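You operate a simulated robot arm through the tools that you are given. There is no shell and no other tool. Be economical: measure what you need, move in short steps, check, and stop when the job is done.

You run a simulated two-armed robot. Do the job below in one go: nothing can be reset, and whatever is moved stays where it is left.

## Task
Brush the fluff off the type in both open drawers and shut them.
Fine: use the orange brush and stand it back. Set down upright: orange brush. What is to be rubbed or washed off counts as gone when no trace of it is left.
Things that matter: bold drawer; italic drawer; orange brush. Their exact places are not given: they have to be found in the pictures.

Only the result counts: the job must be done as asked and must still hold three seconds after the hand-in. Knocking over, shifting, dropping, spilling or breaking anything else fails it.

## Robot
Two 7-joint arms with fingered hands on one trunk, on a base that drives. Base frame: it is fixed to the floor where the robot stands at the start and does not move with it; the origin is under the middle of the robot, x ahead of it, y to its left, z up; the surface under the hand at the start is at about z = 935. Units: mm, rad, N and s.
The left shoulder is at the start at [22, 104, 1411], the right one opposite. With the tool pointing down near the work surface each hand reaches from about 100 to 500 mm from the robot's upright axis, wherever it stands, measured 20 degrees to its own side. Places, roughly: bold drawer [800, -100, 1200]; italic drawer [800, 200, 1200]. Payload 2.4 kg a hand.
The TCP of each hand is the grasp point between the finger pads, 17 mm short of the fingertips. In the tool frame z runs along the fingers and y along their closing line. Largest opening 88 mm; the body of the gripper starts 47 mm behind the TCP. The gripper is a hand of 2 fingers: y runs from the thumb to the fingers, the wrist lies at [0, 0, -165] in the tool frame.
Orientation is told as [roll, pitch, yaw] about the base's x, y, z axes, in that order, counted from this pose: with the fingers straight down and closing along the base's y, the tool's x points along the base's -x, its y along +y and its z along -z.

## Interface
- The arms move only by the tool nudge_tool. It takes "left_steps", "right_steps" or both (then of equal length, played together; a hand with none holds still); each is text: rows parted by semicolons, each of 6 numbers parted by spaces: the shift along the tool's x, y, z in units of 20 mm (1.0 is 20 mm), then the turn, a rotation vector about the tool's x, y, z in units of 6 degrees (1.0 is 6 degrees). In form: dx dy dz wx wy wz; .... A call has 1 to 8 rows; each row shifts and turns the commanded pose from where the row before left it, along the tool's axes as they then stand. A call with a number of a shift or a turn outside -1 to 1 is refused whole. Each row takes 0.2 s and may step no farther than 50 mm and 0.15 rad from the row before; otherwise, the whole call is refused. Where a pose cannot be reached the arm comes as near as it can. A force on the tool above 40 N (or 10 N above the force at the start of the call, whichever is more), or a blocked arm, ends the call early, and 0.2 s more pass. In this call time passes only in rows, and 0.2 s behind the last. The reply holds the time, the measured pose of the TCP, the force on the tool along the base axes, the opening and the grip force, in the units named above and with some noise, with the torque about the TCP (base axes, N m) and any sound that the robot's microphone picked up, and new pictures: "show" is both (left out), scene, wrist or none (wrist: the cameras of the hands that moved).
- Cameras (640 x 400 px; columns grow to the right, rows downward): "scene" is now at [114.5, 23.6, 1344.5]; the picture's right is [0.25, -0.97, 0.00], its down [-0.05, -0.01, -1.00] and it looks along [0.97, 0.25, -0.05] (base axes); focal length 214 px, centre (320, 200). "left" rides on the left gripper at [-50, 3, -63] in its tool frame; the picture's right is [-0.06, -1.00, 0.00], its down [0.78, -0.05, -0.62] and it looks along [0.62, -0.04, 0.79] (tool axes); focal length 275 px, centre (320, 200). "right" rides on the right gripper at [50, 3, -63] in its tool frame; the picture's right is [-0.06, 1.00, 0.00], its down [-0.78, -0.05, -0.62] and it looks along [-0.62, -0.04, 0.79] (tool axes); focal length 275 px, centre (320, 200).
- slide_trunk(by): slides the trunk up (or, below 0, down) by that many mm; the arms and the scene camera ride with it, the base frame stays. It gives what a move gives, with no picture.
- roll_base(legs): drives the robot by 1 to 6 legs, each [ahead, left, turn to the left] in mm, mm and rad, along the robot's own axes; the way and the turn of a leg run together, so that a leg with both is an arc; at most 1500 mm and 3.142 rad a leg. The arms and the cameras ride along, it lands a little off, and it stops where it bumps. It gives what a move gives, and a new picture of the scene camera.
- curl_fingers(finger1, thumb_bend, hand): sets how far each is bent, from 0 (flat) to 1 (curled in); at 0.3 the hand is open as for a grip, at 0.7 the pads meet at the TCP. One left out holds its place. A second passes; each finger stops where it meets its share of the squeeze, and holds until it gets a number again. It is the only way to open and close the hand. It gives what a move gives, with no picture; readings hold the bend of each and the force on the fingers (four entries, about 0 where the hand has none), thumb and palm.
- pan_tilt(pan, tilt): turns the head with the scene camera to pan (to the left, within 1.047 rad either way) and tilt (down, from -0.506 to 1.204), counted from straight ahead of the robot. It gives what a move gives, and a new picture of the scene camera.
- locate(camera, pixels): for up to 12 pixels [column, row] of the newest picture of that camera ("zoom" is the newest enlarged one), the place [x, y, z] in the base frame of the surface seen there, good to about 2 mm. It takes no simulated time.
- inspect(camera, box): a new picture of the part [left, top, right, bottom] of that camera's present view, enlarged. It takes no simulated time.
- close_job(): hands the job in; it is judged then, once.

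Go step by step. Measure first, check grasps and placings, and put right what went wrong. The budget is 80 turns and 260 pictures, counting those below and the enlarged ones. Unless the task says otherwise, let go and move clear before handing in, and close with one line.

The tools are called as a command line: name --argument value ..., lists and objects as JSON in quotes. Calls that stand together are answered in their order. nudge_tool: Moves the arms, as the interface text tells. Its arguments: {"type":"object","properties":{"left_steps":{"type":"string"},"right_steps":{"type":"string"},"show":{"type":"string","enum":["both","scene","wrist","none"]}},"required":[]} The other tools are called the same way: slide_trunk (by) slides the trunk up or down; curl_fingers (finger1, thumb_bend, hand) moves the fingers one by one; roll_base (legs) drives the base; pan_tilt (pan, tilt) turns the head that bears the scene camera; locate (camera, pixels) gives the place of the surface under pixels of a picture; inspect (camera, box) takes an enlarged picture of a part of a camera's view; close_job () hands the job in.

At the start:

```text
time: 0.0
left_tcp_pos: [348.4, 219.1, 1490.6]
left_tcp_rot: [0.001, -0.001, 0.0]
left_ft_force: [-0.6, 0.3, -0.1]
left_wrist_torque: [0.0, 0.01, 0.0]
left_width: 87.7
left_grasp_force: 0.0
left_shape: jaw
left_bend: [0.3, 0.3]
left_finger forces: [0.0, 0.0, 0.0, 0.1, 0.1, 0.0]
right_tcp_pos: [442.0, -132.8, 1539.2]
right_tcp_rot: [0.001, -0.001, 0.0]
right_ft_force: [-0.2, 0.4, -0.5]
right_wrist_torque: [-0.02, 0.0, -0.02]
right_width: 88.1
right_grasp_force: 0.0
right_shape: jaw
right_bend: [0.3, 0.3]
right_finger forces: [0.1, 0.1, 0.1, 0.0, 0.1, 0.0]
trunk travel left (down, up): [-640.0, 210.0]
robot x, y, heading: [-1.6, -1.2, -0.002]
head pan, tilt: [0.253, 0.049]
```

scene: 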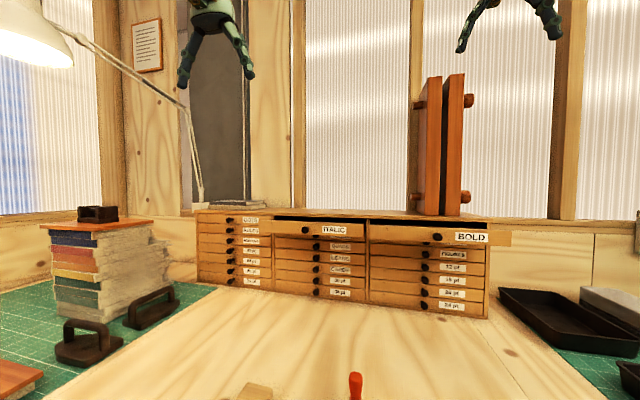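
right: 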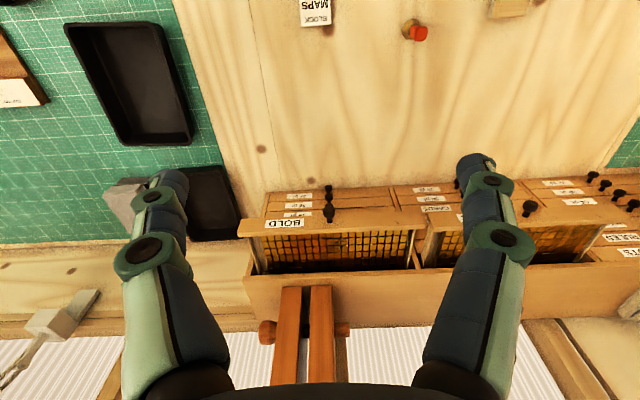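
left: 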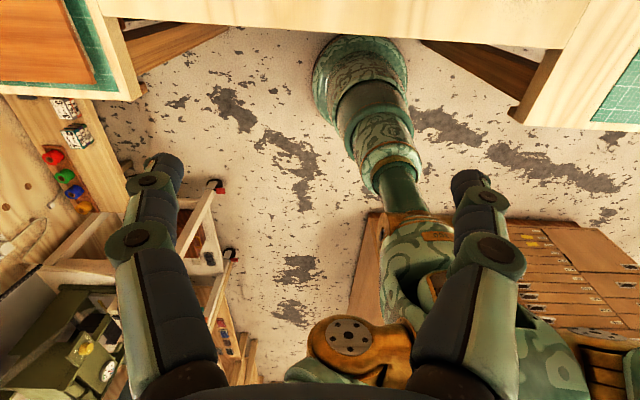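

The scene shows the ITALIC and BOLD drawers open at (325,230) and (440,237), and an orange-red handle at (355,385). I'll tilt the head down to see the bench and inspect the drawers.

pan_tilt --pan 0.0 --tilt 0.5

inspect --camera "right" --box '[220, 160, 640, 300]'

```text
time: 0.9
left_tcp_pos: [349.0, 220.0, 1490.9]
left_tcp_rot: [-0.002, 0.0, 0.0]
left_ft_force: [0.2, -0.9, 0.1]
left_wrist_torque: [0.0, 0.0, 0.0]
left_width: 88.1
left_grasp_force: 0.1
left_shape: jaw
left_bend: [0.3, 0.3]
left_finger forces: [0.0, 0.0, 0.0, 0.0, 0.0, 0.1]
right_tcp_pos: [442.7, -133.4, 1539.3]
right_tcp_rot: [0.0, 0.0, -0.001]
right_ft_force: [-0.1, -0.5, -0.3]
right_wrist_torque: [0.02, 0.0, 0.0]
right_width: 87.7
right_grasp_force: 0.1
right_shape: jaw
right_bend: [0.3, 0.3]
right_finger forces: [0.0, 0.0, 0.0, 0.0, 0.0, 0.0]
trunk travel left (down, up): [-640.0, 210.0]
robot x, y, heading: [-0.1, -3.4, -0.003]
head pan, tilt: [0.0, 0.499]
```

scene: 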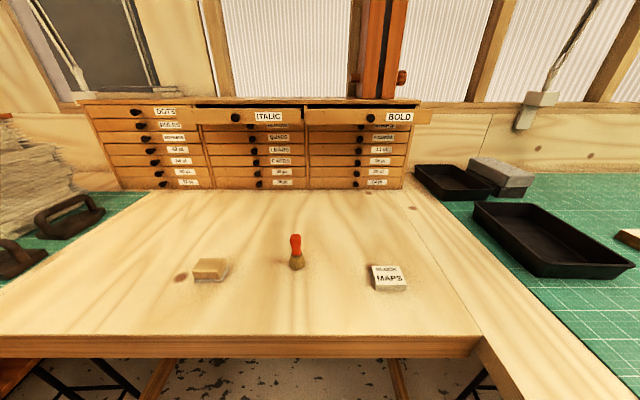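

```text
1.52 times, centred on (430, 230) of right
```

zoom: 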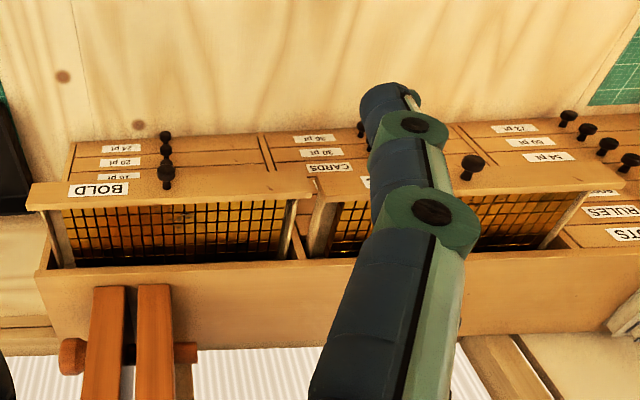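

The brush stands at (296,252) in the scene, its bristles down. I'll locate the brush, drawer fronts and knobs.

locate --camera "scene" --pixels '[[296, 236], [296, 250], [296, 266], [296, 271], [235, 118], [371, 118], [197, 116], [300, 116], [308, 116], [428, 116], [210, 275], [388, 280]]'

locate --camera "zoom" --pixels '[[35, 205], [310, 190], [66, 210], [75, 262], [285, 203], [276, 258], [180, 230], [315, 200], [310, 255], [590, 190], [545, 245], [500, 215]]'

inspect --camera "scene" --box '[180, 90, 440, 200]'

inspect --camera "scene" --box '[256, 220, 336, 280]'

```text
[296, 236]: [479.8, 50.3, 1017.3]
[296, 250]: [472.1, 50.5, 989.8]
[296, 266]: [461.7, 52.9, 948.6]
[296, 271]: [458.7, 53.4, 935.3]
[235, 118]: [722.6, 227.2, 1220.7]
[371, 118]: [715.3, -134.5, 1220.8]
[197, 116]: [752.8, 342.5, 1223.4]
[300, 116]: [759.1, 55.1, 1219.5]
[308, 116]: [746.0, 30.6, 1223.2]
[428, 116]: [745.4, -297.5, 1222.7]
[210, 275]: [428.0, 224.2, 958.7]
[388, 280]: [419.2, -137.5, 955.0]
```

```text
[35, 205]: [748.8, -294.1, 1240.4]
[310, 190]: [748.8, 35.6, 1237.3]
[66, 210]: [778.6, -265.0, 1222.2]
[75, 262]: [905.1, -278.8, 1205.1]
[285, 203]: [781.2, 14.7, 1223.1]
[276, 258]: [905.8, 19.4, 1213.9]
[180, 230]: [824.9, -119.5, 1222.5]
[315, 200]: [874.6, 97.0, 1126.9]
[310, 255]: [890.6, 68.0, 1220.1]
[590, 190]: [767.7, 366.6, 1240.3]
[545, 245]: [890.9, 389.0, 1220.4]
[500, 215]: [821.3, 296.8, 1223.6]
```

```text
2.46 times, centred on (310, 145) of scene
```

zoom: 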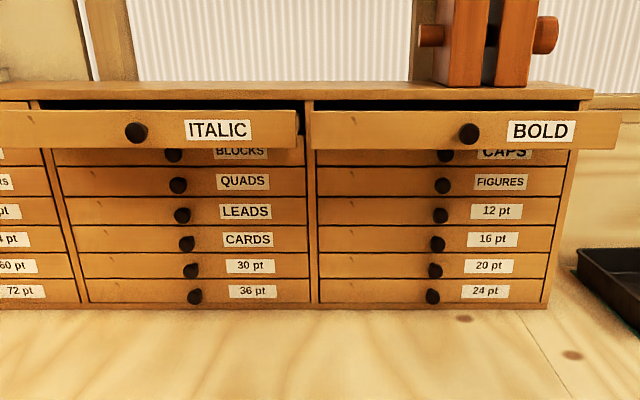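

```text
6.67 times, centred on (296, 250) of scene
```

zoom: 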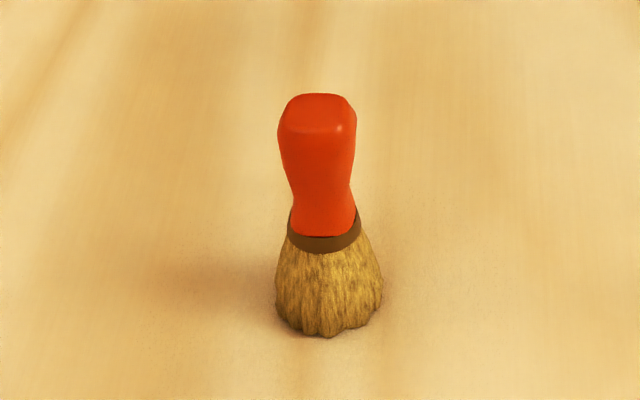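

The brush stands at about [475,52], roughly 90 mm tall, with its top at z≈1022. The drawer lips are at z≈1240 and the type at about 1222. I'll raise the trunk to look into the drawers and locate the bench edge.

locate --camera "scene" --pixels '[[300, 333], [300, 345], [450, 345], [120, 345], [300, 360]]'

slide_trunk --by 205

inspect --camera "scene" --box '[180, 90, 440, 250]'

```text
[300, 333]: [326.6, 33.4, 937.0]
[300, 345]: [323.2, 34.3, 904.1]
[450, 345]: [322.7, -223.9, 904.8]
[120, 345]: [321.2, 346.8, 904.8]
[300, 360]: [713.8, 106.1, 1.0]
```

```text
time: 3.1
left_tcp_pos: [348.7, 219.1, 1696.2]
left_tcp_rot: [-0.001, 0.0, -0.001]
left_ft_force: [-0.3, -0.2, -1.0]
left_wrist_torque: [-0.01, 0.01, 0.03]
left_width: 88.2
left_grasp_force: 0.0
left_shape: jaw
left_bend: [0.3, 0.3]
left_finger forces: [0.0, 0.1, 0.1, 0.0, 0.0, 0.0]
right_tcp_pos: [442.0, -132.4, 1743.4]
right_tcp_rot: [-0.001, -0.001, -0.002]
right_ft_force: [-0.1, -0.1, -0.4]
right_wrist_torque: [0.02, 0.0, 0.01]
right_width: 87.8
right_grasp_force: 0.0
right_shape: jaw
right_bend: [0.3, 0.3]
right_finger forces: [0.0, 0.0, 0.0, 0.0, 0.1, 0.0]
trunk travel left (down, up): [-845.0, 5.0]
robot x, y, heading: [2.2, 3.4, -0.001]
head pan, tilt: [0.0, 0.499]
```

```text
2.46 times, centred on (310, 170) of scene
```

zoom: 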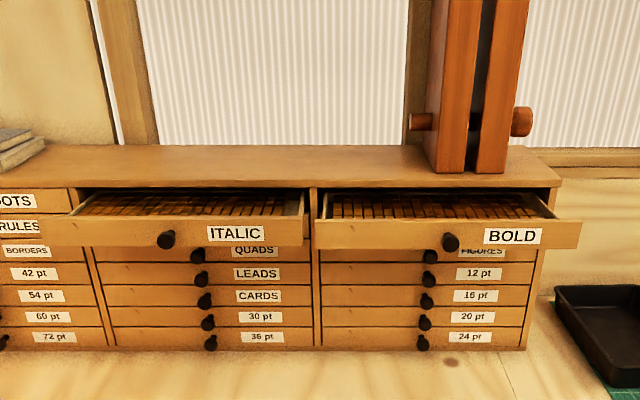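

The drawers are still seen at a low angle. I'll look with the right hand camera from above.

nudge_tool --right_steps "-1 0.5 1 0 0 0; -1 0.5 1 0 0 0; -1 0.5 1 0 0 0; -1 0.5 1 0 0 0; 0 0 1 0 0 0;0 0 1 0 0 0;0 0 1 0 0 0" --show "wrist"

```text
time: 4.7
left_tcp_pos: [348.3, 218.9, 1696.1]
left_tcp_rot: [0.0, -0.001, -0.002]
left_ft_force: [0.7, -0.1, -0.1]
left_wrist_torque: [0.06, -0.01, 0.0]
left_width: 88.0
left_grasp_force: 0.1
left_shape: jaw
left_bend: [0.3, 0.3]
left_finger forces: [0.0, 0.1, 0.0, 0.0, 0.0, 0.1]
right_tcp_pos: [494.8, -87.4, 1596.9]
right_tcp_rot: [0.0, 0.0, 0.001]
right_ft_force: [0.0, 0.2, -0.2]
right_wrist_torque: [0.01, -0.02, -0.01]
right_width: 87.7
right_grasp_force: 0.0
right_shape: jaw
right_bend: [0.3, 0.3]
right_finger forces: [0.0, 0.0, 0.1, 0.0, 0.0, 0.0]
right hand out of reach, approached as far as the arm can: row 2, 3, 4
trunk travel left (down, up): [-845.0, 5.0]
robot x, y, heading: [-0.3, 2.5, -0.001]
head pan, tilt: [0.0, 0.499]
```

right: 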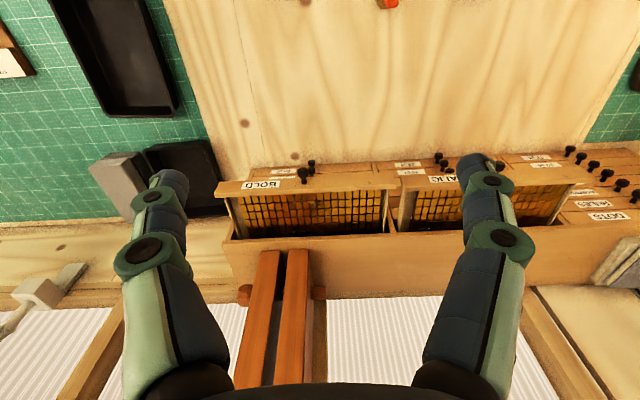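

inspect --camera "right" --box '[220, 170, 400, 250]'

inspect --camera "right" --box '[390, 160, 600, 250]'

```text
3.56 times, centred on (310, 210) of right
```

zoom: 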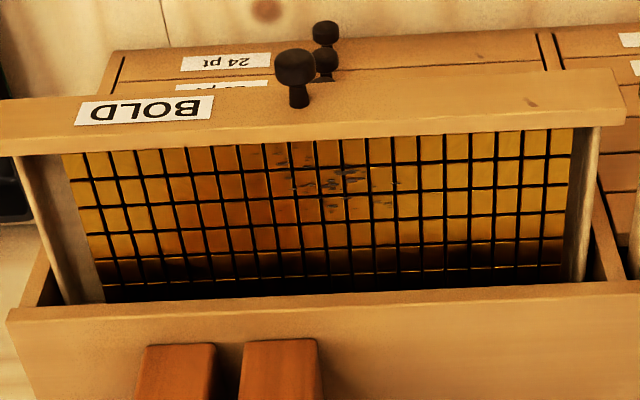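

```text
3.05 times, centred on (495, 205) of right
```

zoom: 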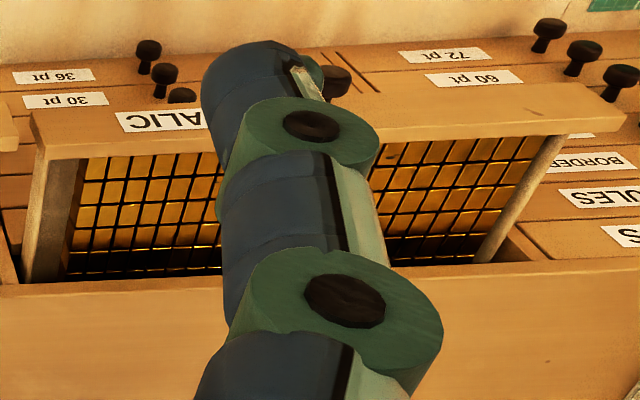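

Fluff in the BOLD drawer shows as dark flecks around right pixel (315,205). The finger hides the middle of the ITALIC drawer, so I'll shift the hand right.

locate --camera "right" --pixels '[[298, 196], [306, 201], [314, 206], [322, 206], [331, 206], [316, 211], [316, 198], [245, 215], [385, 215]]'

nudge_tool --right_steps "0 -1 0 0 0 0; 0 -1 0 0 0 0; 0 -1 0 0 0 0; 0 -1 0 0 0 0; 0 -1 0 0 0 0; 0 -1 0 0 0 0" --show "wrist"

inspect --camera "right" --box '[420, 150, 640, 250]'

```text
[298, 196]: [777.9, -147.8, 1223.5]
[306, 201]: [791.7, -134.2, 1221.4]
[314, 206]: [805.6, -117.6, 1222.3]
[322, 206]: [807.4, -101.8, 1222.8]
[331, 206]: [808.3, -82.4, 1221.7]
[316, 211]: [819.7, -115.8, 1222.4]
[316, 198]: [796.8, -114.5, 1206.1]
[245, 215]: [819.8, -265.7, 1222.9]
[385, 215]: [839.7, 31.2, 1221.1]
```

```text
time: 6.1
left_tcp_pos: [349.3, 218.8, 1697.7]
left_tcp_rot: [-0.001, 0.0, 0.002]
left_ft_force: [-0.1, 0.2, -0.3]
left_wrist_torque: [0.03, 0.01, 0.0]
left_width: 88.1
left_grasp_force: 0.0
left_shape: jaw
left_bend: [0.3, 0.3]
left_finger forces: [0.0, 0.0, 0.0, 0.1, 0.0, 0.0]
right_tcp_pos: [494.4, -209.2, 1597.2]
right_tcp_rot: [0.0, 0.001, 0.0]
right_ft_force: [-0.5, 0.3, -0.8]
right_wrist_torque: [-0.03, 0.0, -0.03]
right_width: 88.3
right_grasp_force: 0.0
right_shape: jaw
right_bend: [0.3, 0.3]
right_finger forces: [0.0, 0.0, 0.0, 0.1, 0.1, 0.0]
trunk travel left (down, up): [-845.0, 5.0]
robot x, y, heading: [1.8, 3.2, 0.002]
head pan, tilt: [0.0, 0.499]
```

right: 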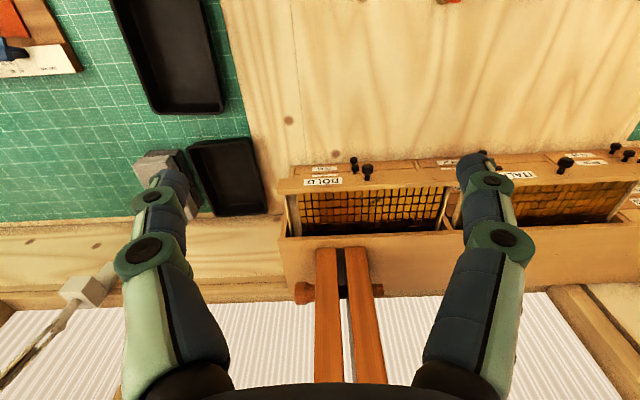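

```text
2.91 times, centred on (530, 200) of right
```

zoom: 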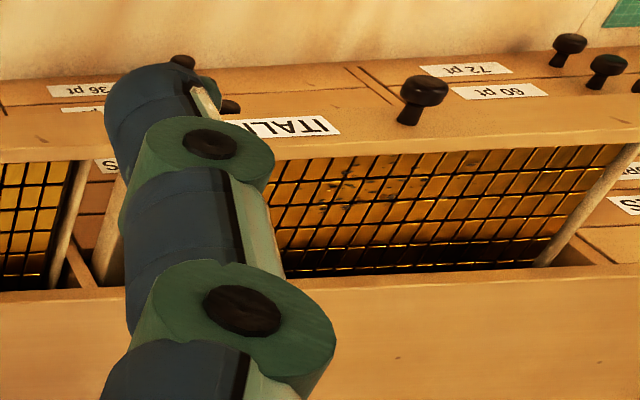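

ITALIC fluff shows at zoom (310–430,155–210), and perhaps a fleck at (470,163). I'll locate those pixels.

locate --camera "zoom" --pixels '[[295, 165], [320, 205], [345, 165], [360, 190], [385, 187], [400, 165], [430, 178], [470, 163], [350, 205], [570, 240], [610, 160]]'

inspect --camera "right" --box '[510, 190, 590, 230]'

inspect --camera "right" --box '[325, 180, 415, 240]'

```text
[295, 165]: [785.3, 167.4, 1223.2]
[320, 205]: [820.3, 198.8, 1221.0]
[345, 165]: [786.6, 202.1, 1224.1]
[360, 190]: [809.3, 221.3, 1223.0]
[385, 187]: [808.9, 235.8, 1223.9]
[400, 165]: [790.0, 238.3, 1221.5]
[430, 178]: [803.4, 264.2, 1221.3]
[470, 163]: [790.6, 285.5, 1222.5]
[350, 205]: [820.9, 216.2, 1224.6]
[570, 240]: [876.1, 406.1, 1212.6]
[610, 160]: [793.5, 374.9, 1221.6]
```

```text
8.00 times, centred on (550, 210) of right
```

zoom: 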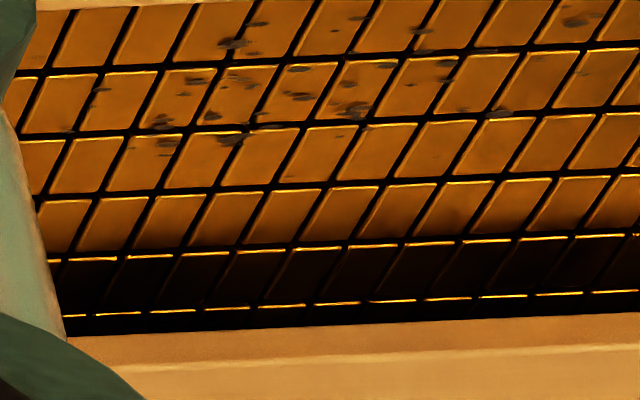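

```text
6.67 times, centred on (370, 210) of right
```

zoom: 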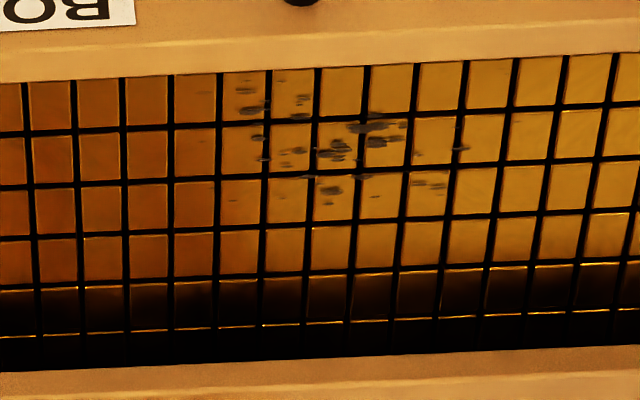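

Both fluff patches are located: BOLD x≈770–825, y≈-160 to -65, and ITALIC x≈770–825, y≈165 to 290. I'll use the left hand with its fingers tilted forward, retracting the right hand while I tilt the left.

nudge_tool --left_steps "-1 0 0 0 0 0; -1 0 0 0 0 0; -1 0 0 0 0 0; 0 0 0 0 -1 0; 0 0 0 0 -1 0; 0 0 0 0 -1 0; 0 0 0 0 -1 0; 0 0 0 0 -1 0" --right_steps "1 0 0 0 0 0;1 0 0 0 0 0;1 0 0 0 0 0;1 0 0 0 0 0;1 0 0 0 0 0;1 0 0 0 0 0;1 0 0 0 0 0;1 0 0 0 0 0" --show "none"

slide_trunk --by -330

nudge_tool --left_steps "0 0 0 0 -1 0; 0 0 0 0 -1 0; 0 0 0 0 -1 0; 0 0 0 0 -1 0; 0 0 0 0 -1 0; 0 0 0 0 -1 0" --show "both"

```text
time: 7.9
left_tcp_pos: [408.6, 220.3, 1696.6]
left_tcp_rot: [-0.001, -0.527, -0.001]
left_ft_force: [-0.1, -0.6, -0.4]
left_wrist_torque: [0.02, 0.0, 0.0]
left_width: 87.9
left_grasp_force: 0.0
left_shape: jaw
left_bend: [0.3, 0.3]
left_finger forces: [0.0, 0.1, 0.0, 0.0, 0.1, 0.0]
right_tcp_pos: [333.4, -207.5, 1598.4]
right_tcp_rot: [-0.001, 0.0, -0.002]
right_ft_force: [-0.1, 0.3, 0.5]
right_wrist_torque: [-0.01, 0.0, 0.01]
right_width: 88.1
right_grasp_force: 0.1
right_shape: jaw
right_bend: [0.3, 0.3]
right_finger forces: [0.0, 0.0, 0.0, 0.0, 0.1, 0.0]
trunk travel left (down, up): [-845.0, 5.0]
robot x, y, heading: [2.5, 1.4, 0.003]
head pan, tilt: [0.0, 0.499]
```

```text
time: 11.2
left_tcp_pos: [408.3, 219.6, 1366.1]
left_tcp_rot: [-0.001, -0.524, -0.001]
left_ft_force: [0.0, -0.4, -0.8]
left_wrist_torque: [0.0, -0.02, 0.01]
left_width: 88.0
left_grasp_force: 0.1
left_shape: jaw
left_bend: [0.3, 0.3]
left_finger forces: [0.0, 0.0, 0.1, 0.1, 0.0, 0.0]
right_tcp_pos: [333.7, -206.4, 1266.3]
right_tcp_rot: [0.0, 0.0, -0.002]
right_ft_force: [-0.6, 0.2, 0.1]
right_wrist_torque: [0.0, 0.06, -0.03]
right_width: 87.8
right_grasp_force: 0.0
right_shape: jaw
right_bend: [0.3, 0.3]
right_finger forces: [0.0, 0.0, 0.1, 0.1, 0.0, 0.0]
trunk travel left (down, up): [-515.0, 335.0]
robot x, y, heading: [0.7, -1.9, -0.004]
head pan, tilt: [0.0, 0.499]
```

```text
time: 12.6
left_tcp_pos: [407.9, 219.9, 1367.4]
left_tcp_rot: [-0.002, -1.151, 0.004]
left_ft_force: [0.4, 0.3, 0.0]
left_wrist_torque: [-0.01, 0.03, 0.01]
left_width: 88.0
left_grasp_force: 0.0
left_shape: jaw
left_bend: [0.3, 0.3]
left_finger forces: [0.0, 0.0, 0.1, 0.0, 0.0, 0.0]
right_tcp_pos: [333.5, -206.2, 1266.7]
right_tcp_rot: [0.0, -0.001, -0.001]
right_ft_force: [0.0, -0.2, -0.2]
right_wrist_torque: [-0.06, 0.0, 0.01]
right_width: 88.2
right_grasp_force: 0.1
right_shape: jaw
right_bend: [0.3, 0.3]
right_finger forces: [0.0, 0.0, 0.0, 0.0, 0.0, 0.0]
trunk travel left (down, up): [-515.0, 335.0]
robot x, y, heading: [1.1, -3.8, -0.001]
head pan, tilt: [0.0, 0.499]
```

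scene: 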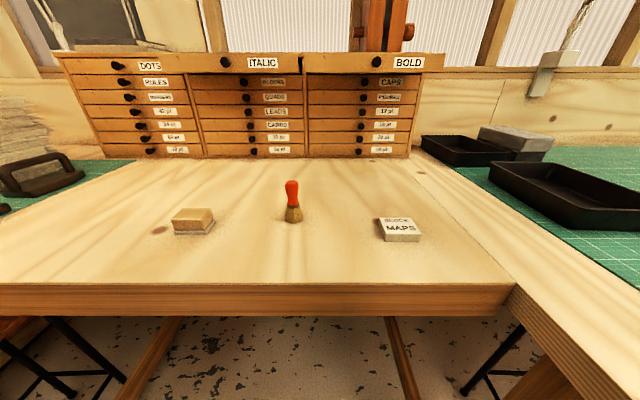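
left: 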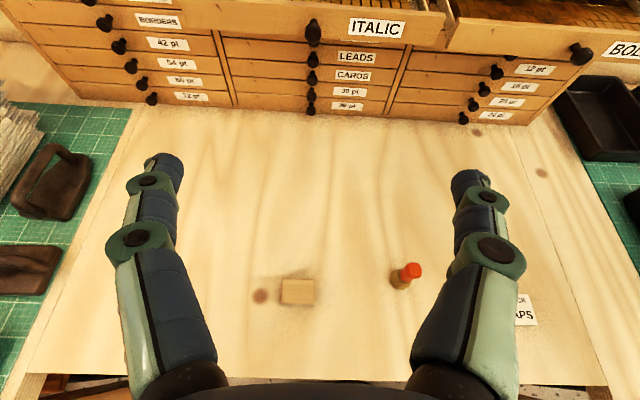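

The left camera shows the brush at (407,272), with the hand tilted 66° forward. I'll measure the brush accurately.

locate --camera "left" --pixels '[[412, 268], [404, 271], [400, 282], [403, 276], [395, 282], [408, 284]]'

inspect --camera "scene" --box '[262, 170, 322, 230]'

```text
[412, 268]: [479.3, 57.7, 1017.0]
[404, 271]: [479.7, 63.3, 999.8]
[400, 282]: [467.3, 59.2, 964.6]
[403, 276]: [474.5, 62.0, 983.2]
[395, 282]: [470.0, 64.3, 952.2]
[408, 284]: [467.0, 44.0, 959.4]
```

```text
6.67 times, centred on (292, 200) of scene
```

zoom: 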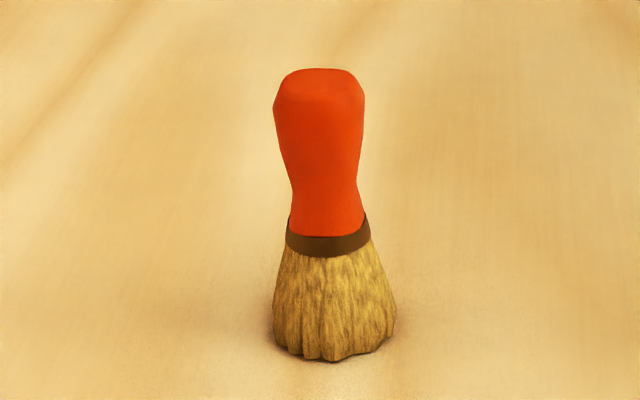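

locate --camera "zoom" --pixels '[[320, 80], [280, 110], [360, 110], [318, 110], [322, 180], [293, 180], [357, 180], [325, 243], [288, 243], [370, 243], [335, 345], [320, 72]]'

```text
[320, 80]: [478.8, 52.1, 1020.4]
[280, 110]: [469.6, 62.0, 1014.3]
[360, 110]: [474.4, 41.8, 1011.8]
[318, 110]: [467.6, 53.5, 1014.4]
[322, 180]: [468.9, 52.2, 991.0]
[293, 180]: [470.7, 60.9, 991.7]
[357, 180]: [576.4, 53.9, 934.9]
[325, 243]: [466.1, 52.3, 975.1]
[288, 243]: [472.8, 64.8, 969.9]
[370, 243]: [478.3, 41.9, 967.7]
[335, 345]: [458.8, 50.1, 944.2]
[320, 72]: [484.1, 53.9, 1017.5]
```

The brush axis is at about (479,52), with its waist at z≈992. I'll move the left hand to a pre-grasp point behind it.

nudge_tool --left_steps "0.977 -0.525 0.428 0 0 0;0.977 -0.525 0.428 0 0 0;0.977 -0.525 0.428 0 0 0;0.977 -0.525 0.428 0 0 0;0.977 -0.525 0.428 0 0 0;0.977 -0.525 0.428 0 0 0;0.977 -0.525 0.428 0 0 0;0.977 -0.525 0.428 0 0 0" --show "none"

nudge_tool --left_steps "0.977 -0.525 0.428 0 0 0;0.977 -0.525 0.428 0 0 0;0.977 -0.525 0.428 0 0 0;0.977 -0.525 0.428 0 0 0;0.977 -0.525 0.428 0 0 0;0.977 -0.525 0.428 0 0 0;0.977 -0.525 0.428 0 0 0;0.977 -0.525 0.428 0 0 0" --show "both"

```text
time: 14.4
left_tcp_pos: [407.6, 135.3, 1196.3]
left_tcp_rot: [-0.001, -1.153, 0.003]
left_ft_force: [0.6, 0.8, 0.3]
left_wrist_torque: [0.01, 0.02, -0.01]
left_width: 87.9
left_grasp_force: 0.0
left_shape: jaw
left_bend: [0.3, 0.3]
left_finger forces: [0.0, 0.0, 0.1, 0.0, 0.0, 0.1]
right_tcp_pos: [334.0, -206.8, 1267.1]
right_tcp_rot: [0.001, 0.0, 0.0]
right_ft_force: [0.7, -0.3, 0.0]
right_wrist_torque: [-0.05, 0.0, 0.0]
right_width: 88.0
right_grasp_force: 0.1
right_shape: jaw
right_bend: [0.3, 0.3]
right_finger forces: [0.1, 0.1, 0.0, 0.1, 0.1, 0.1]
trunk travel left (down, up): [-515.0, 335.0]
robot x, y, heading: [-3.1, -0.6, -0.004]
head pan, tilt: [0.0, 0.499]
```

```text
time: 16.2
left_tcp_pos: [407.8, 120.9, 1164.4]
left_tcp_rot: [0.0, -1.153, -0.001]
left_ft_force: [0.3, 0.0, -0.7]
left_wrist_torque: [-0.04, -0.01, -0.01]
left_width: 88.0
left_grasp_force: 0.1
left_shape: jaw
left_bend: [0.3, 0.3]
left_finger forces: [0.1, 0.1, 0.1, 0.0, 0.0, 0.0]
left hand out of reach, approached as far as the arm can: row 2, 3, 4, 5, 6, 7, 8
right_tcp_pos: [333.1, -208.2, 1266.2]
right_tcp_rot: [0.0, 0.001, -0.002]
right_ft_force: [-0.1, 0.5, 0.2]
right_wrist_torque: [-0.04, -0.01, -0.01]
right_width: 88.2
right_grasp_force: 0.0
right_shape: jaw
right_bend: [0.3, 0.3]
right_finger forces: [0.0, 0.1, 0.0, 0.0, 0.1, 0.1]
trunk travel left (down, up): [-515.0, 335.0]
robot x, y, heading: [-1.5, 1.4, -0.0]
head pan, tilt: [0.0, 0.499]
```

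scene: 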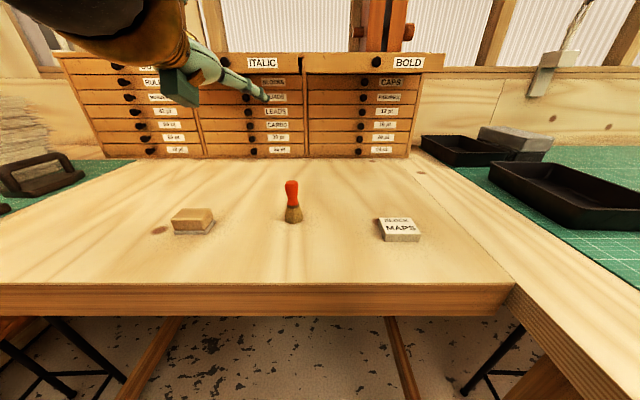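
left: 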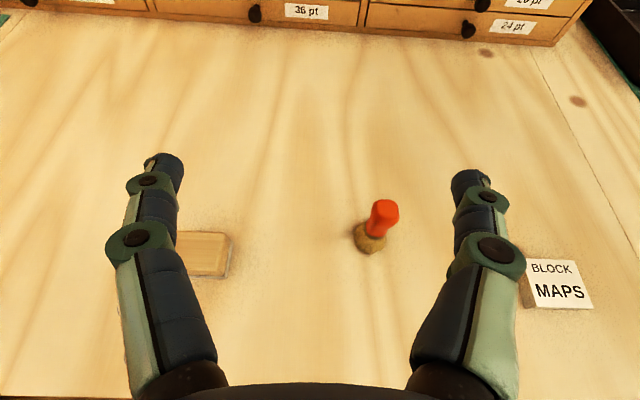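

The arm hit its limit at z 1164. I'll lower the trunk instead, then move sideways.

slide_trunk --by -138

nudge_tool --left_steps "0 -0.7 0 0 0 0;0 -0.7 0 0 0 0;0 -0.7 0 0 0 0;0 -0.7 0 0 0 0;0 -0.65 0 0 0 0" --show "both"

```text
time: 17.8
left_tcp_pos: [406.1, 120.0, 1026.5]
left_tcp_rot: [0.0, -1.153, 0.0]
left_ft_force: [-0.2, -0.1, -0.5]
left_wrist_torque: [0.02, -0.01, 0.01]
left_width: 87.7
left_grasp_force: 0.1
left_shape: jaw
left_bend: [0.3, 0.3]
left_finger forces: [0.1, 0.0, 0.0, 0.0, 0.0, 0.0]
right_tcp_pos: [334.3, -207.9, 1128.9]
right_tcp_rot: [0.001, 0.0, -0.002]
right_ft_force: [-0.1, -0.7, 0.0]
right_wrist_torque: [0.01, 0.02, 0.0]
right_width: 88.0
right_grasp_force: 0.1
right_shape: jaw
right_bend: [0.3, 0.3]
right_finger forces: [0.0, 0.0, 0.0, 0.1, 0.0, 0.1]
trunk travel left (down, up): [-377.0, 473.0]
robot x, y, heading: [-1.0, -0.8, -0.003]
head pan, tilt: [0.0, 0.499]
```

```text
time: 19.0
left_tcp_pos: [407.8, 70.9, 1035.1]
left_tcp_rot: [0.0, -1.15, -0.001]
left_ft_force: [0.1, -0.5, -0.4]
left_wrist_torque: [0.01, -0.01, 0.02]
left_width: 87.6
left_grasp_force: 0.0
left_shape: jaw
left_bend: [0.3, 0.3]
left_finger forces: [0.0, 0.0, 0.0, 0.0, 0.0, 0.0]
left hand out of reach, approached as far as the arm can: row 4, 5
right_tcp_pos: [333.9, -207.3, 1128.8]
right_tcp_rot: [0.001, 0.001, -0.001]
right_ft_force: [-0.2, 0.7, 0.0]
right_wrist_torque: [0.02, 0.02, 0.01]
right_width: 87.9
right_grasp_force: 0.1
right_shape: jaw
right_bend: [0.3, 0.3]
right_finger forces: [0.0, 0.0, 0.0, 0.1, 0.0, 0.0]
trunk travel left (down, up): [-377.0, 473.0]
robot x, y, heading: [2.3, -1.7, -0.006]
head pan, tilt: [0.0, 0.499]
```

scene: 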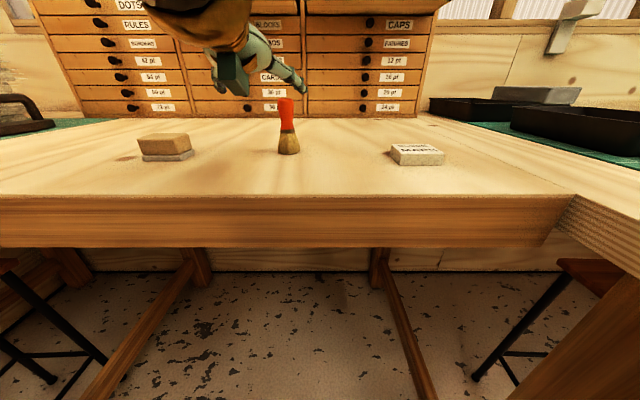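
left: 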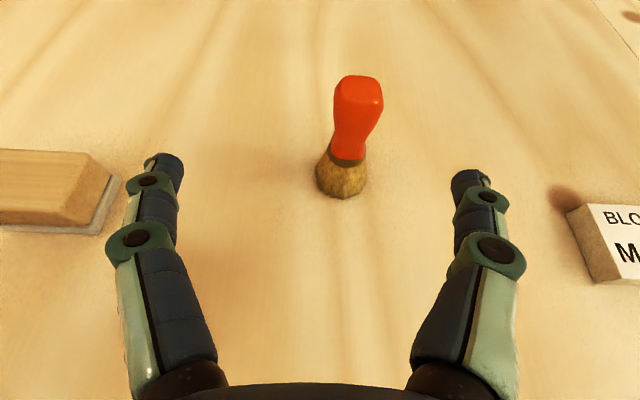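

The hand is nearly in line, with the TCP at y 71 and the brush at y 52. I'll advance a little while shifting right.

nudge_tool --left_steps "0.1 -0.45 0.7 0 0 0;0.1 -0.5 0.7 0 0 0" --show "wrist"

```text
time: 19.6
left_tcp_pos: [431.9, 72.9, 1032.2]
left_tcp_rot: [-0.002, -1.15, 0.0]
left_ft_force: [-0.3, 0.2, -0.4]
left_wrist_torque: [-0.01, 0.0, 0.02]
left_width: 88.1
left_grasp_force: 0.2
left_shape: jaw
left_bend: [0.3, 0.3]
left_finger forces: [0.1, 0.1, 0.0, 0.0, 0.0, 0.0]
left hand out of reach, approached as far as the arm can: row 1, 2
right_tcp_pos: [334.2, -207.2, 1128.2]
right_tcp_rot: [0.0, 0.0, -0.002]
right_ft_force: [0.2, 0.0, 0.1]
right_wrist_torque: [0.02, 0.01, -0.02]
right_width: 88.0
right_grasp_force: 0.1
right_shape: jaw
right_bend: [0.3, 0.3]
right_finger forces: [0.1, 0.0, 0.0, 0.1, 0.0, 0.1]
trunk travel left (down, up): [-377.0, 473.0]
robot x, y, heading: [0.2, 0.4, -0.0]
head pan, tilt: [0.0, 0.499]
```

left: 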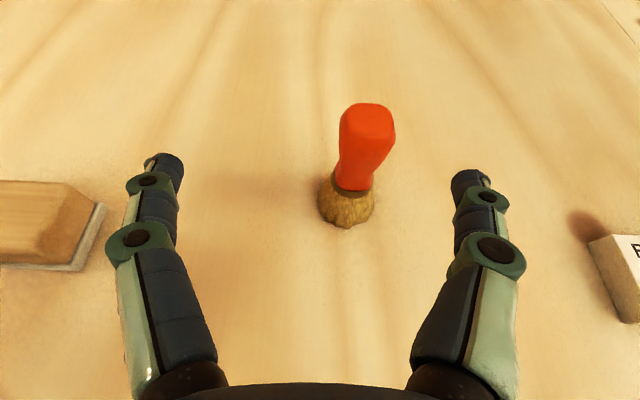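

The arm sits at a limit sideways and down. I'll shift the base right 21 mm and lower the trunk 18 mm.

roll_base --legs '[[0, -21, 0]]'

slide_trunk --by -18

nudge_tool --left_steps "0 0 0.1 0 0 0" --show "wrist"

```text
time: 20.4
left_tcp_pos: [430.2, 51.5, 1031.7]
left_tcp_rot: [0.0, -1.152, 0.0]
left_ft_force: [0.0, -0.2, 0.0]
left_wrist_torque: [0.03, 0.0, -0.03]
left_width: 88.1
left_grasp_force: 0.1
left_shape: jaw
left_bend: [0.3, 0.3]
left_finger forces: [0.0, 0.1, 0.0, 0.0, 0.0, 0.0]
right_tcp_pos: [334.2, -228.9, 1127.8]
right_tcp_rot: [0.001, 0.001, -0.002]
right_ft_force: [0.0, 0.5, -1.0]
right_wrist_torque: [-0.01, 0.01, 0.02]
right_width: 88.0
right_grasp_force: 0.2
right_shape: jaw
right_bend: [0.3, 0.3]
right_finger forces: [0.1, 0.0, 0.0, 0.0, 0.0, 0.0]
trunk travel left (down, up): [-377.0, 473.0]
robot x, y, heading: [-0.3, -20.1, 0.003]
head pan, tilt: [0.0, 0.499]
```

scene: 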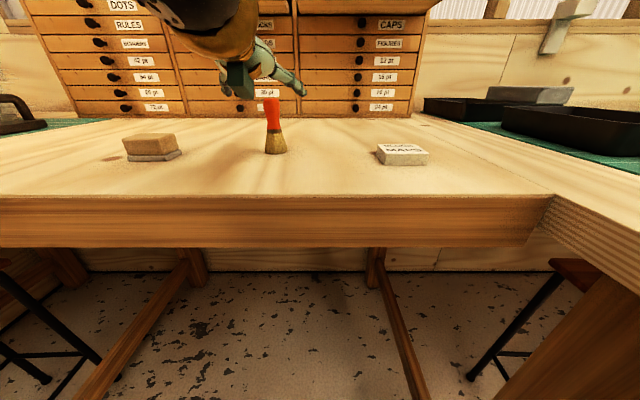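

```text
time: 21.1
left_tcp_pos: [432.7, 52.3, 1013.1]
left_tcp_rot: [-0.001, -1.152, 0.001]
left_ft_force: [-0.4, 0.3, -0.2]
left_wrist_torque: [-0.01, 0.02, 0.02]
left_width: 87.7
left_grasp_force: 0.0
left_shape: jaw
left_bend: [0.3, 0.3]
left_finger forces: [0.1, 0.0, 0.0, 0.0, 0.1, 0.0]
right_tcp_pos: [334.5, -227.4, 1111.0]
right_tcp_rot: [0.0, -0.003, -0.002]
right_ft_force: [0.3, -0.9, -0.5]
right_wrist_torque: [-0.04, 0.01, -0.02]
right_width: 88.2
right_grasp_force: 0.0
right_shape: jaw
right_bend: [0.3, 0.3]
right_finger forces: [0.0, 0.1, 0.0, 0.0, 0.0, 0.1]
trunk travel left (down, up): [-359.0, 491.0]
robot x, y, heading: [-4.9, -20.8, -0.0]
head pan, tilt: [0.0, 0.499]
```

```text
time: 21.4
left_tcp_pos: [433.8, 52.1, 1011.8]
left_tcp_rot: [0.0, -1.149, -0.001]
left_ft_force: [0.6, -0.1, 0.6]
left_wrist_torque: [0.01, 0.0, -0.03]
left_width: 87.8
left_grasp_force: 0.1
left_shape: jaw
left_bend: [0.3, 0.3]
left_finger forces: [0.1, 0.0, 0.0, 0.1, 0.0, 0.0]
right_tcp_pos: [334.0, -228.7, 1111.3]
right_tcp_rot: [0.0, 0.0, -0.002]
right_ft_force: [0.8, -0.1, -0.3]
right_wrist_torque: [0.0, 0.0, 0.01]
right_width: 87.7
right_grasp_force: 0.1
right_shape: jaw
right_bend: [0.3, 0.3]
right_finger forces: [0.0, 0.1, 0.0, 0.0, 0.0, 0.0]
trunk travel left (down, up): [-359.0, 491.0]
robot x, y, heading: [0.4, -17.8, 0.0]
head pan, tilt: [0.0, 0.499]
```

left: 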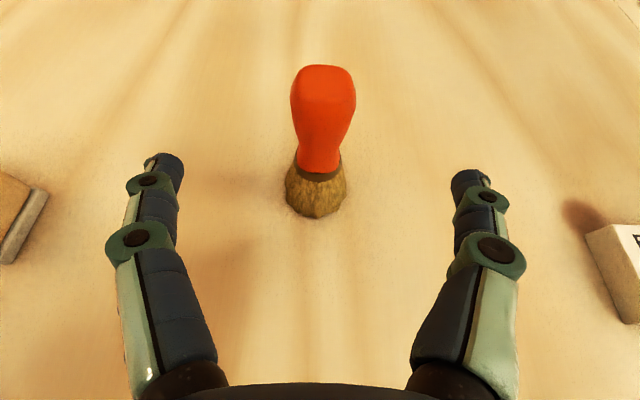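

The brush is centred between the fingers at (318,140). I'll advance 49 mm along the fingers.

nudge_tool --left_steps "0 0 0.82 0 0 0;0 0 0.82 0 0 0;0 0 0.82 0 0 0" --show "wrist"

```text
time: 22.2
left_tcp_pos: [476.1, 65.7, 998.2]
left_tcp_rot: [-0.001, -1.15, 0.0]
left_ft_force: [0.3, 0.6, 0.6]
left_wrist_torque: [-0.01, 0.0, -0.04]
left_width: 87.9
left_grasp_force: 0.0
left_shape: jaw
left_bend: [0.3, 0.3]
left_finger forces: [0.0, 0.0, 0.1, 0.0, 0.0, 0.1]
left hand out of reach, approached as far as the arm can: row 1, 2, 3
right_tcp_pos: [334.5, -228.8, 1110.2]
right_tcp_rot: [0.001, 0.0, -0.003]
right_ft_force: [0.0, -0.5, 0.2]
right_wrist_torque: [0.05, -0.01, -0.01]
right_width: 87.7
right_grasp_force: 0.0
right_shape: jaw
right_bend: [0.3, 0.3]
right_finger forces: [0.0, 0.0, 0.0, 0.1, 0.0, 0.0]
trunk travel left (down, up): [-359.0, 491.0]
robot x, y, heading: [2.5, -20.0, 0.005]
head pan, tilt: [0.0, 0.499]
```

left: 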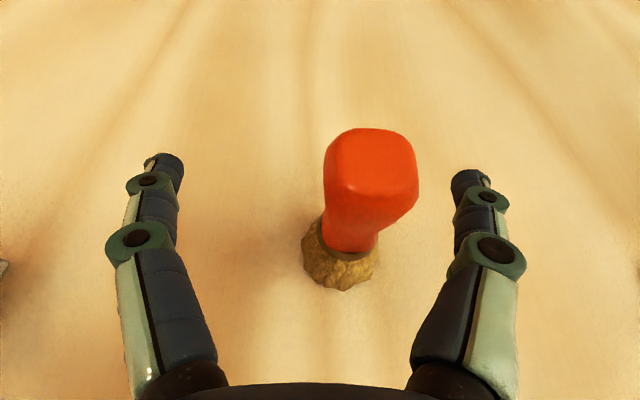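

The TCP drifted to y 66 against the brush at y 52. I'll roll 14 mm right and drop the trunk 5 mm to recentre.

roll_base --legs '[[0, -14, 0]]'

slide_trunk --by -5

inspect --camera "left" --box '[80, 50, 560, 350]'

```text
time: 23.0
left_tcp_pos: [475.9, 51.6, 999.7]
left_tcp_rot: [0.0, -1.152, 0.0]
left_ft_force: [0.2, -0.2, 0.6]
left_wrist_torque: [0.0, 0.0, 0.01]
left_width: 87.8
left_grasp_force: 0.0
left_shape: jaw
left_bend: [0.3, 0.3]
left_finger forces: [0.1, 0.1, 0.0, 0.0, 0.0, 0.0]
right_tcp_pos: [333.1, -242.6, 1110.3]
right_tcp_rot: [0.0, 0.0, -0.001]
right_ft_force: [0.5, 0.2, -0.9]
right_wrist_torque: [0.04, -0.01, 0.04]
right_width: 87.9
right_grasp_force: 0.0
right_shape: jaw
right_bend: [0.3, 0.3]
right_finger forces: [0.1, 0.0, 0.1, 0.0, 0.0, 0.0]
trunk travel left (down, up): [-359.0, 491.0]
robot x, y, heading: [-0.4, -39.3, -0.001]
head pan, tilt: [0.0, 0.499]
```

scene: 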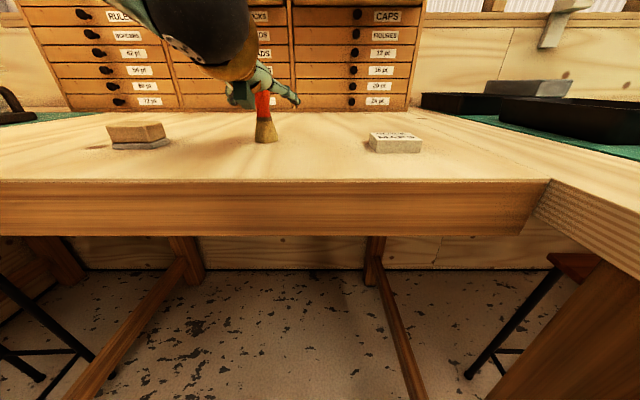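

```text
time: 23.6
left_tcp_pos: [476.9, 50.1, 994.4]
left_tcp_rot: [-0.004, -1.148, 0.002]
left_ft_force: [0.0, 0.1, -0.4]
left_wrist_torque: [-0.01, -0.01, 0.02]
left_width: 87.9
left_grasp_force: 0.1
left_shape: jaw
left_bend: [0.3, 0.3]
left_finger forces: [0.0, 0.0, 0.0, 0.0, 0.0, 0.0]
right_tcp_pos: [334.0, -242.6, 1105.2]
right_tcp_rot: [0.001, 0.0, -0.002]
right_ft_force: [-0.1, 0.8, 0.0]
right_wrist_torque: [0.0, 0.0, 0.02]
right_width: 87.8
right_grasp_force: 0.0
right_shape: jaw
right_bend: [0.3, 0.3]
right_finger forces: [0.0, 0.1, 0.0, 0.1, 0.0, 0.0]
trunk travel left (down, up): [-354.0, 496.0]
robot x, y, heading: [1.4, -31.8, -0.002]
head pan, tilt: [0.0, 0.499]
```

```text
1.33 times, centred on (320, 200) of left
```

zoom: 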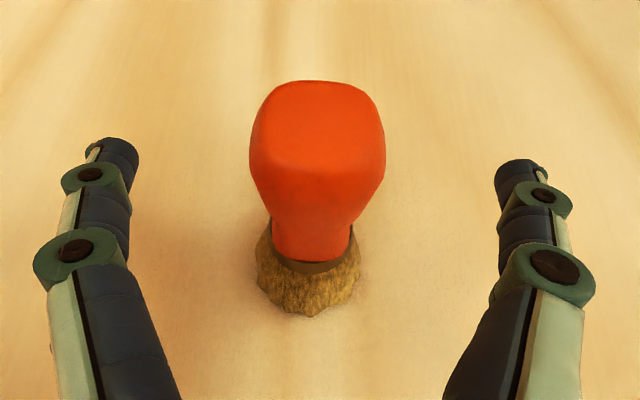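

The brush is centred between the fingers, with the TCP at [477,50,994]. I'll close on it.

curl_fingers --hand "left" --finger1 0.7 --thumb_bend 0.7

inspect --camera "left" --box '[0, 0, 640, 400]'

```text
time: 24.6
left_tcp_pos: [475.7, 51.5, 994.5]
left_tcp_rot: [-0.003, -1.151, 0.003]
left_ft_force: [0.5, 0.3, 0.8]
left_wrist_torque: [-0.01, -0.01, -0.06]
left_width: 17.0
left_grasp_force: 5.3
left_shape: fingers
left_bend: [0.59, 0.65]
left_finger forces: [4.7, 0.1, 0.0, 0.1, 5.0, 0.0]
right_tcp_pos: [333.7, -243.2, 1105.6]
right_tcp_rot: [0.0, 0.0, -0.002]
right_ft_force: [0.9, 0.6, -0.4]
right_wrist_torque: [0.02, 0.01, 0.0]
right_width: 88.0
right_grasp_force: 0.0
right_shape: jaw
right_bend: [0.3, 0.3]
right_finger forces: [0.0, 0.0, 0.0, 0.0, 0.0, 0.0]
trunk travel left (down, up): [-354.0, 496.0]
robot x, y, heading: [-2.3, -36.1, -0.0]
head pan, tilt: [0.0, 0.499]
```

```text
1.00 times, centred on (320, 200) of left (not enlarged: the box is as wide or as high as the picture)
```

zoom: 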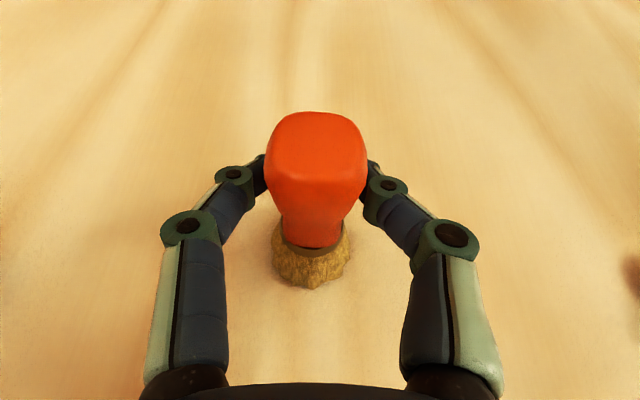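

The brush is gripped at about 5 N. I'll squeeze further for a firmer hold, then raise the trunk.

curl_fingers --hand "left" --finger1 0.9 --thumb_bend 0.9

slide_trunk --by 40

inspect --camera "left" --box '[0, 0, 640, 400]'

inspect --camera "scene" --box '[160, 40, 400, 190]'

```text
time: 25.6
left_tcp_pos: [475.3, 50.0, 994.6]
left_tcp_rot: [-0.003, -1.151, 0.003]
left_ft_force: [-0.3, -0.5, -0.4]
left_wrist_torque: [0.02, 0.02, -0.01]
left_width: 15.5
left_grasp_force: 11.7
left_shape: fingers
left_bend: [0.58, 0.76]
left_finger forces: [11.8, 0.0, 0.1, 0.0, 11.5, 0.1]
right_tcp_pos: [333.7, -243.1, 1105.3]
right_tcp_rot: [0.0, 0.0, -0.003]
right_ft_force: [0.4, 0.2, -0.2]
right_wrist_torque: [0.02, -0.04, -0.01]
right_width: 87.9
right_grasp_force: 0.0
right_shape: jaw
right_bend: [0.3, 0.3]
right_finger forces: [0.1, 0.0, 0.1, 0.1, 0.0, 0.1]
trunk travel left (down, up): [-354.0, 496.0]
robot x, y, heading: [-0.9, -35.7, 0.003]
head pan, tilt: [0.0, 0.499]
```

```text
time: 26.4
left_tcp_pos: [475.3, 52.3, 1039.3]
left_tcp_rot: [-0.004, -1.158, 0.001]
left_ft_force: [0.1, 0.5, -1.4]
left_wrist_torque: [-0.01, 0.03, 0.01]
left_width: 15.7
left_grasp_force: 11.2
left_shape: fingers
left_bend: [0.58, 0.76]
left_finger forces: [11.8, 0.1, 0.0, 0.1, 11.5, 0.0]
right_tcp_pos: [333.9, -242.7, 1145.3]
right_tcp_rot: [0.0, 0.0, 0.0]
right_ft_force: [0.4, -0.1, 0.4]
right_wrist_torque: [0.01, -0.02, -0.01]
right_width: 87.8
right_grasp_force: 0.0
right_shape: jaw
right_bend: [0.3, 0.3]
right_finger forces: [0.0, 0.0, 0.0, 0.1, 0.0, 0.0]
trunk travel left (down, up): [-394.0, 456.0]
robot x, y, heading: [0.9, -32.9, 0.002]
head pan, tilt: [0.0, 0.499]
```

```text
1.00 times, centred on (320, 200) of left (not enlarged: the box is as wide or as high as the picture)
```

zoom: 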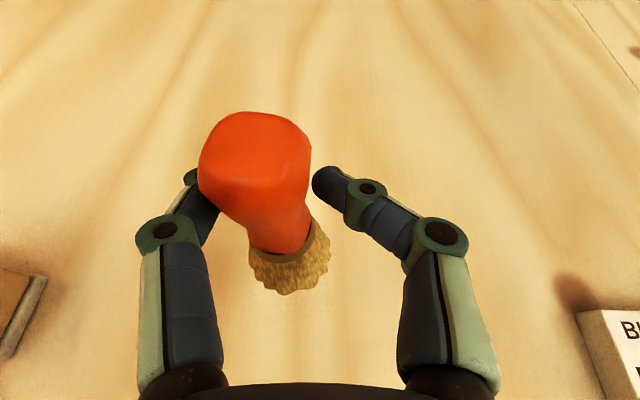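

```text
2.67 times, centred on (280, 115) of scene
```

zoom: 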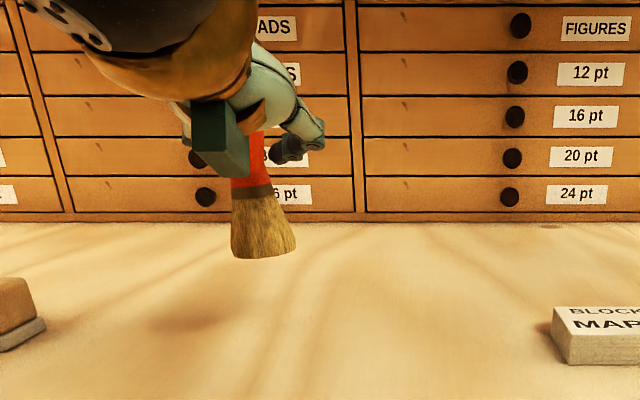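

The brush is lifted, leaning slightly toward the thumb side, and its base is about 60 mm below the TCP. I'll raise the trunk and drive ahead, watching for the bench limit.

slide_trunk --by 275

roll_base --legs '[[120, 0, 0]]'

```text
time: 29.2
left_tcp_pos: [466.6, 54.2, 1339.6]
left_tcp_rot: [-0.007, -1.212, 0.002]
left_ft_force: [-0.2, 0.6, -0.9]
left_wrist_torque: [0.01, 0.01, -0.03]
left_width: 15.3
left_grasp_force: 11.6
left_shape: fingers
left_bend: [0.58, 0.76]
left_finger forces: [11.9, 0.1, 0.0, 0.0, 11.4, 0.1]
right_tcp_pos: [334.6, -242.1, 1420.8]
right_tcp_rot: [0.0, 0.002, -0.002]
right_ft_force: [0.6, 0.5, 0.2]
right_wrist_torque: [0.0, 0.0, 0.0]
right_width: 88.3
right_grasp_force: 0.0
right_shape: jaw
right_bend: [0.3, 0.3]
right_finger forces: [0.1, 0.0, 0.0, 0.0, 0.1, 0.0]
trunk travel left (down, up): [-669.0, 181.0]
robot x, y, heading: [-3.1, -32.7, -0.001]
head pan, tilt: [0.0, 0.499]
```

```text
time: 30.4
left_tcp_pos: [589.0, 51.8, 1340.3]
left_tcp_rot: [-0.008, -1.211, 0.002]
left_ft_force: [-0.2, 0.1, -0.6]
left_wrist_torque: [0.02, 0.0, 0.0]
left_width: 15.6
left_grasp_force: 11.8
left_shape: fingers
left_bend: [0.58, 0.76]
left_finger forces: [11.8, 0.0, 0.0, 0.0, 11.6, 0.0]
right_tcp_pos: [456.8, -242.2, 1419.3]
right_tcp_rot: [0.001, 0.001, 0.0]
right_ft_force: [-0.4, -0.3, 0.9]
right_wrist_torque: [0.0, 0.04, 0.02]
right_width: 87.7
right_grasp_force: 0.0
right_shape: jaw
right_bend: [0.3, 0.3]
right_finger forces: [0.1, 0.0, 0.0, 0.0, 0.1, 0.0]
trunk travel left (down, up): [-669.0, 181.0]
robot x, y, heading: [118.7, -35.9, -0.001]
head pan, tilt: [0.0, 0.499]
```

scene: 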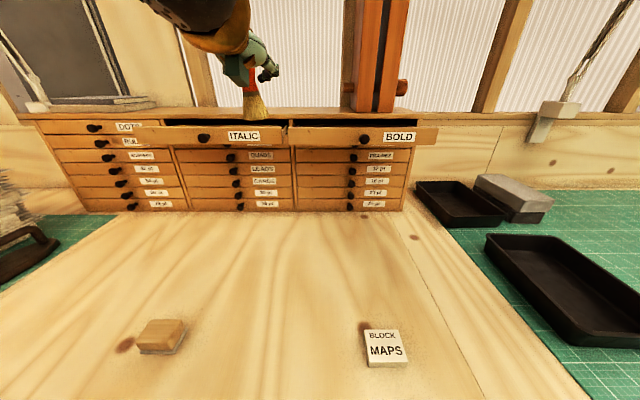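

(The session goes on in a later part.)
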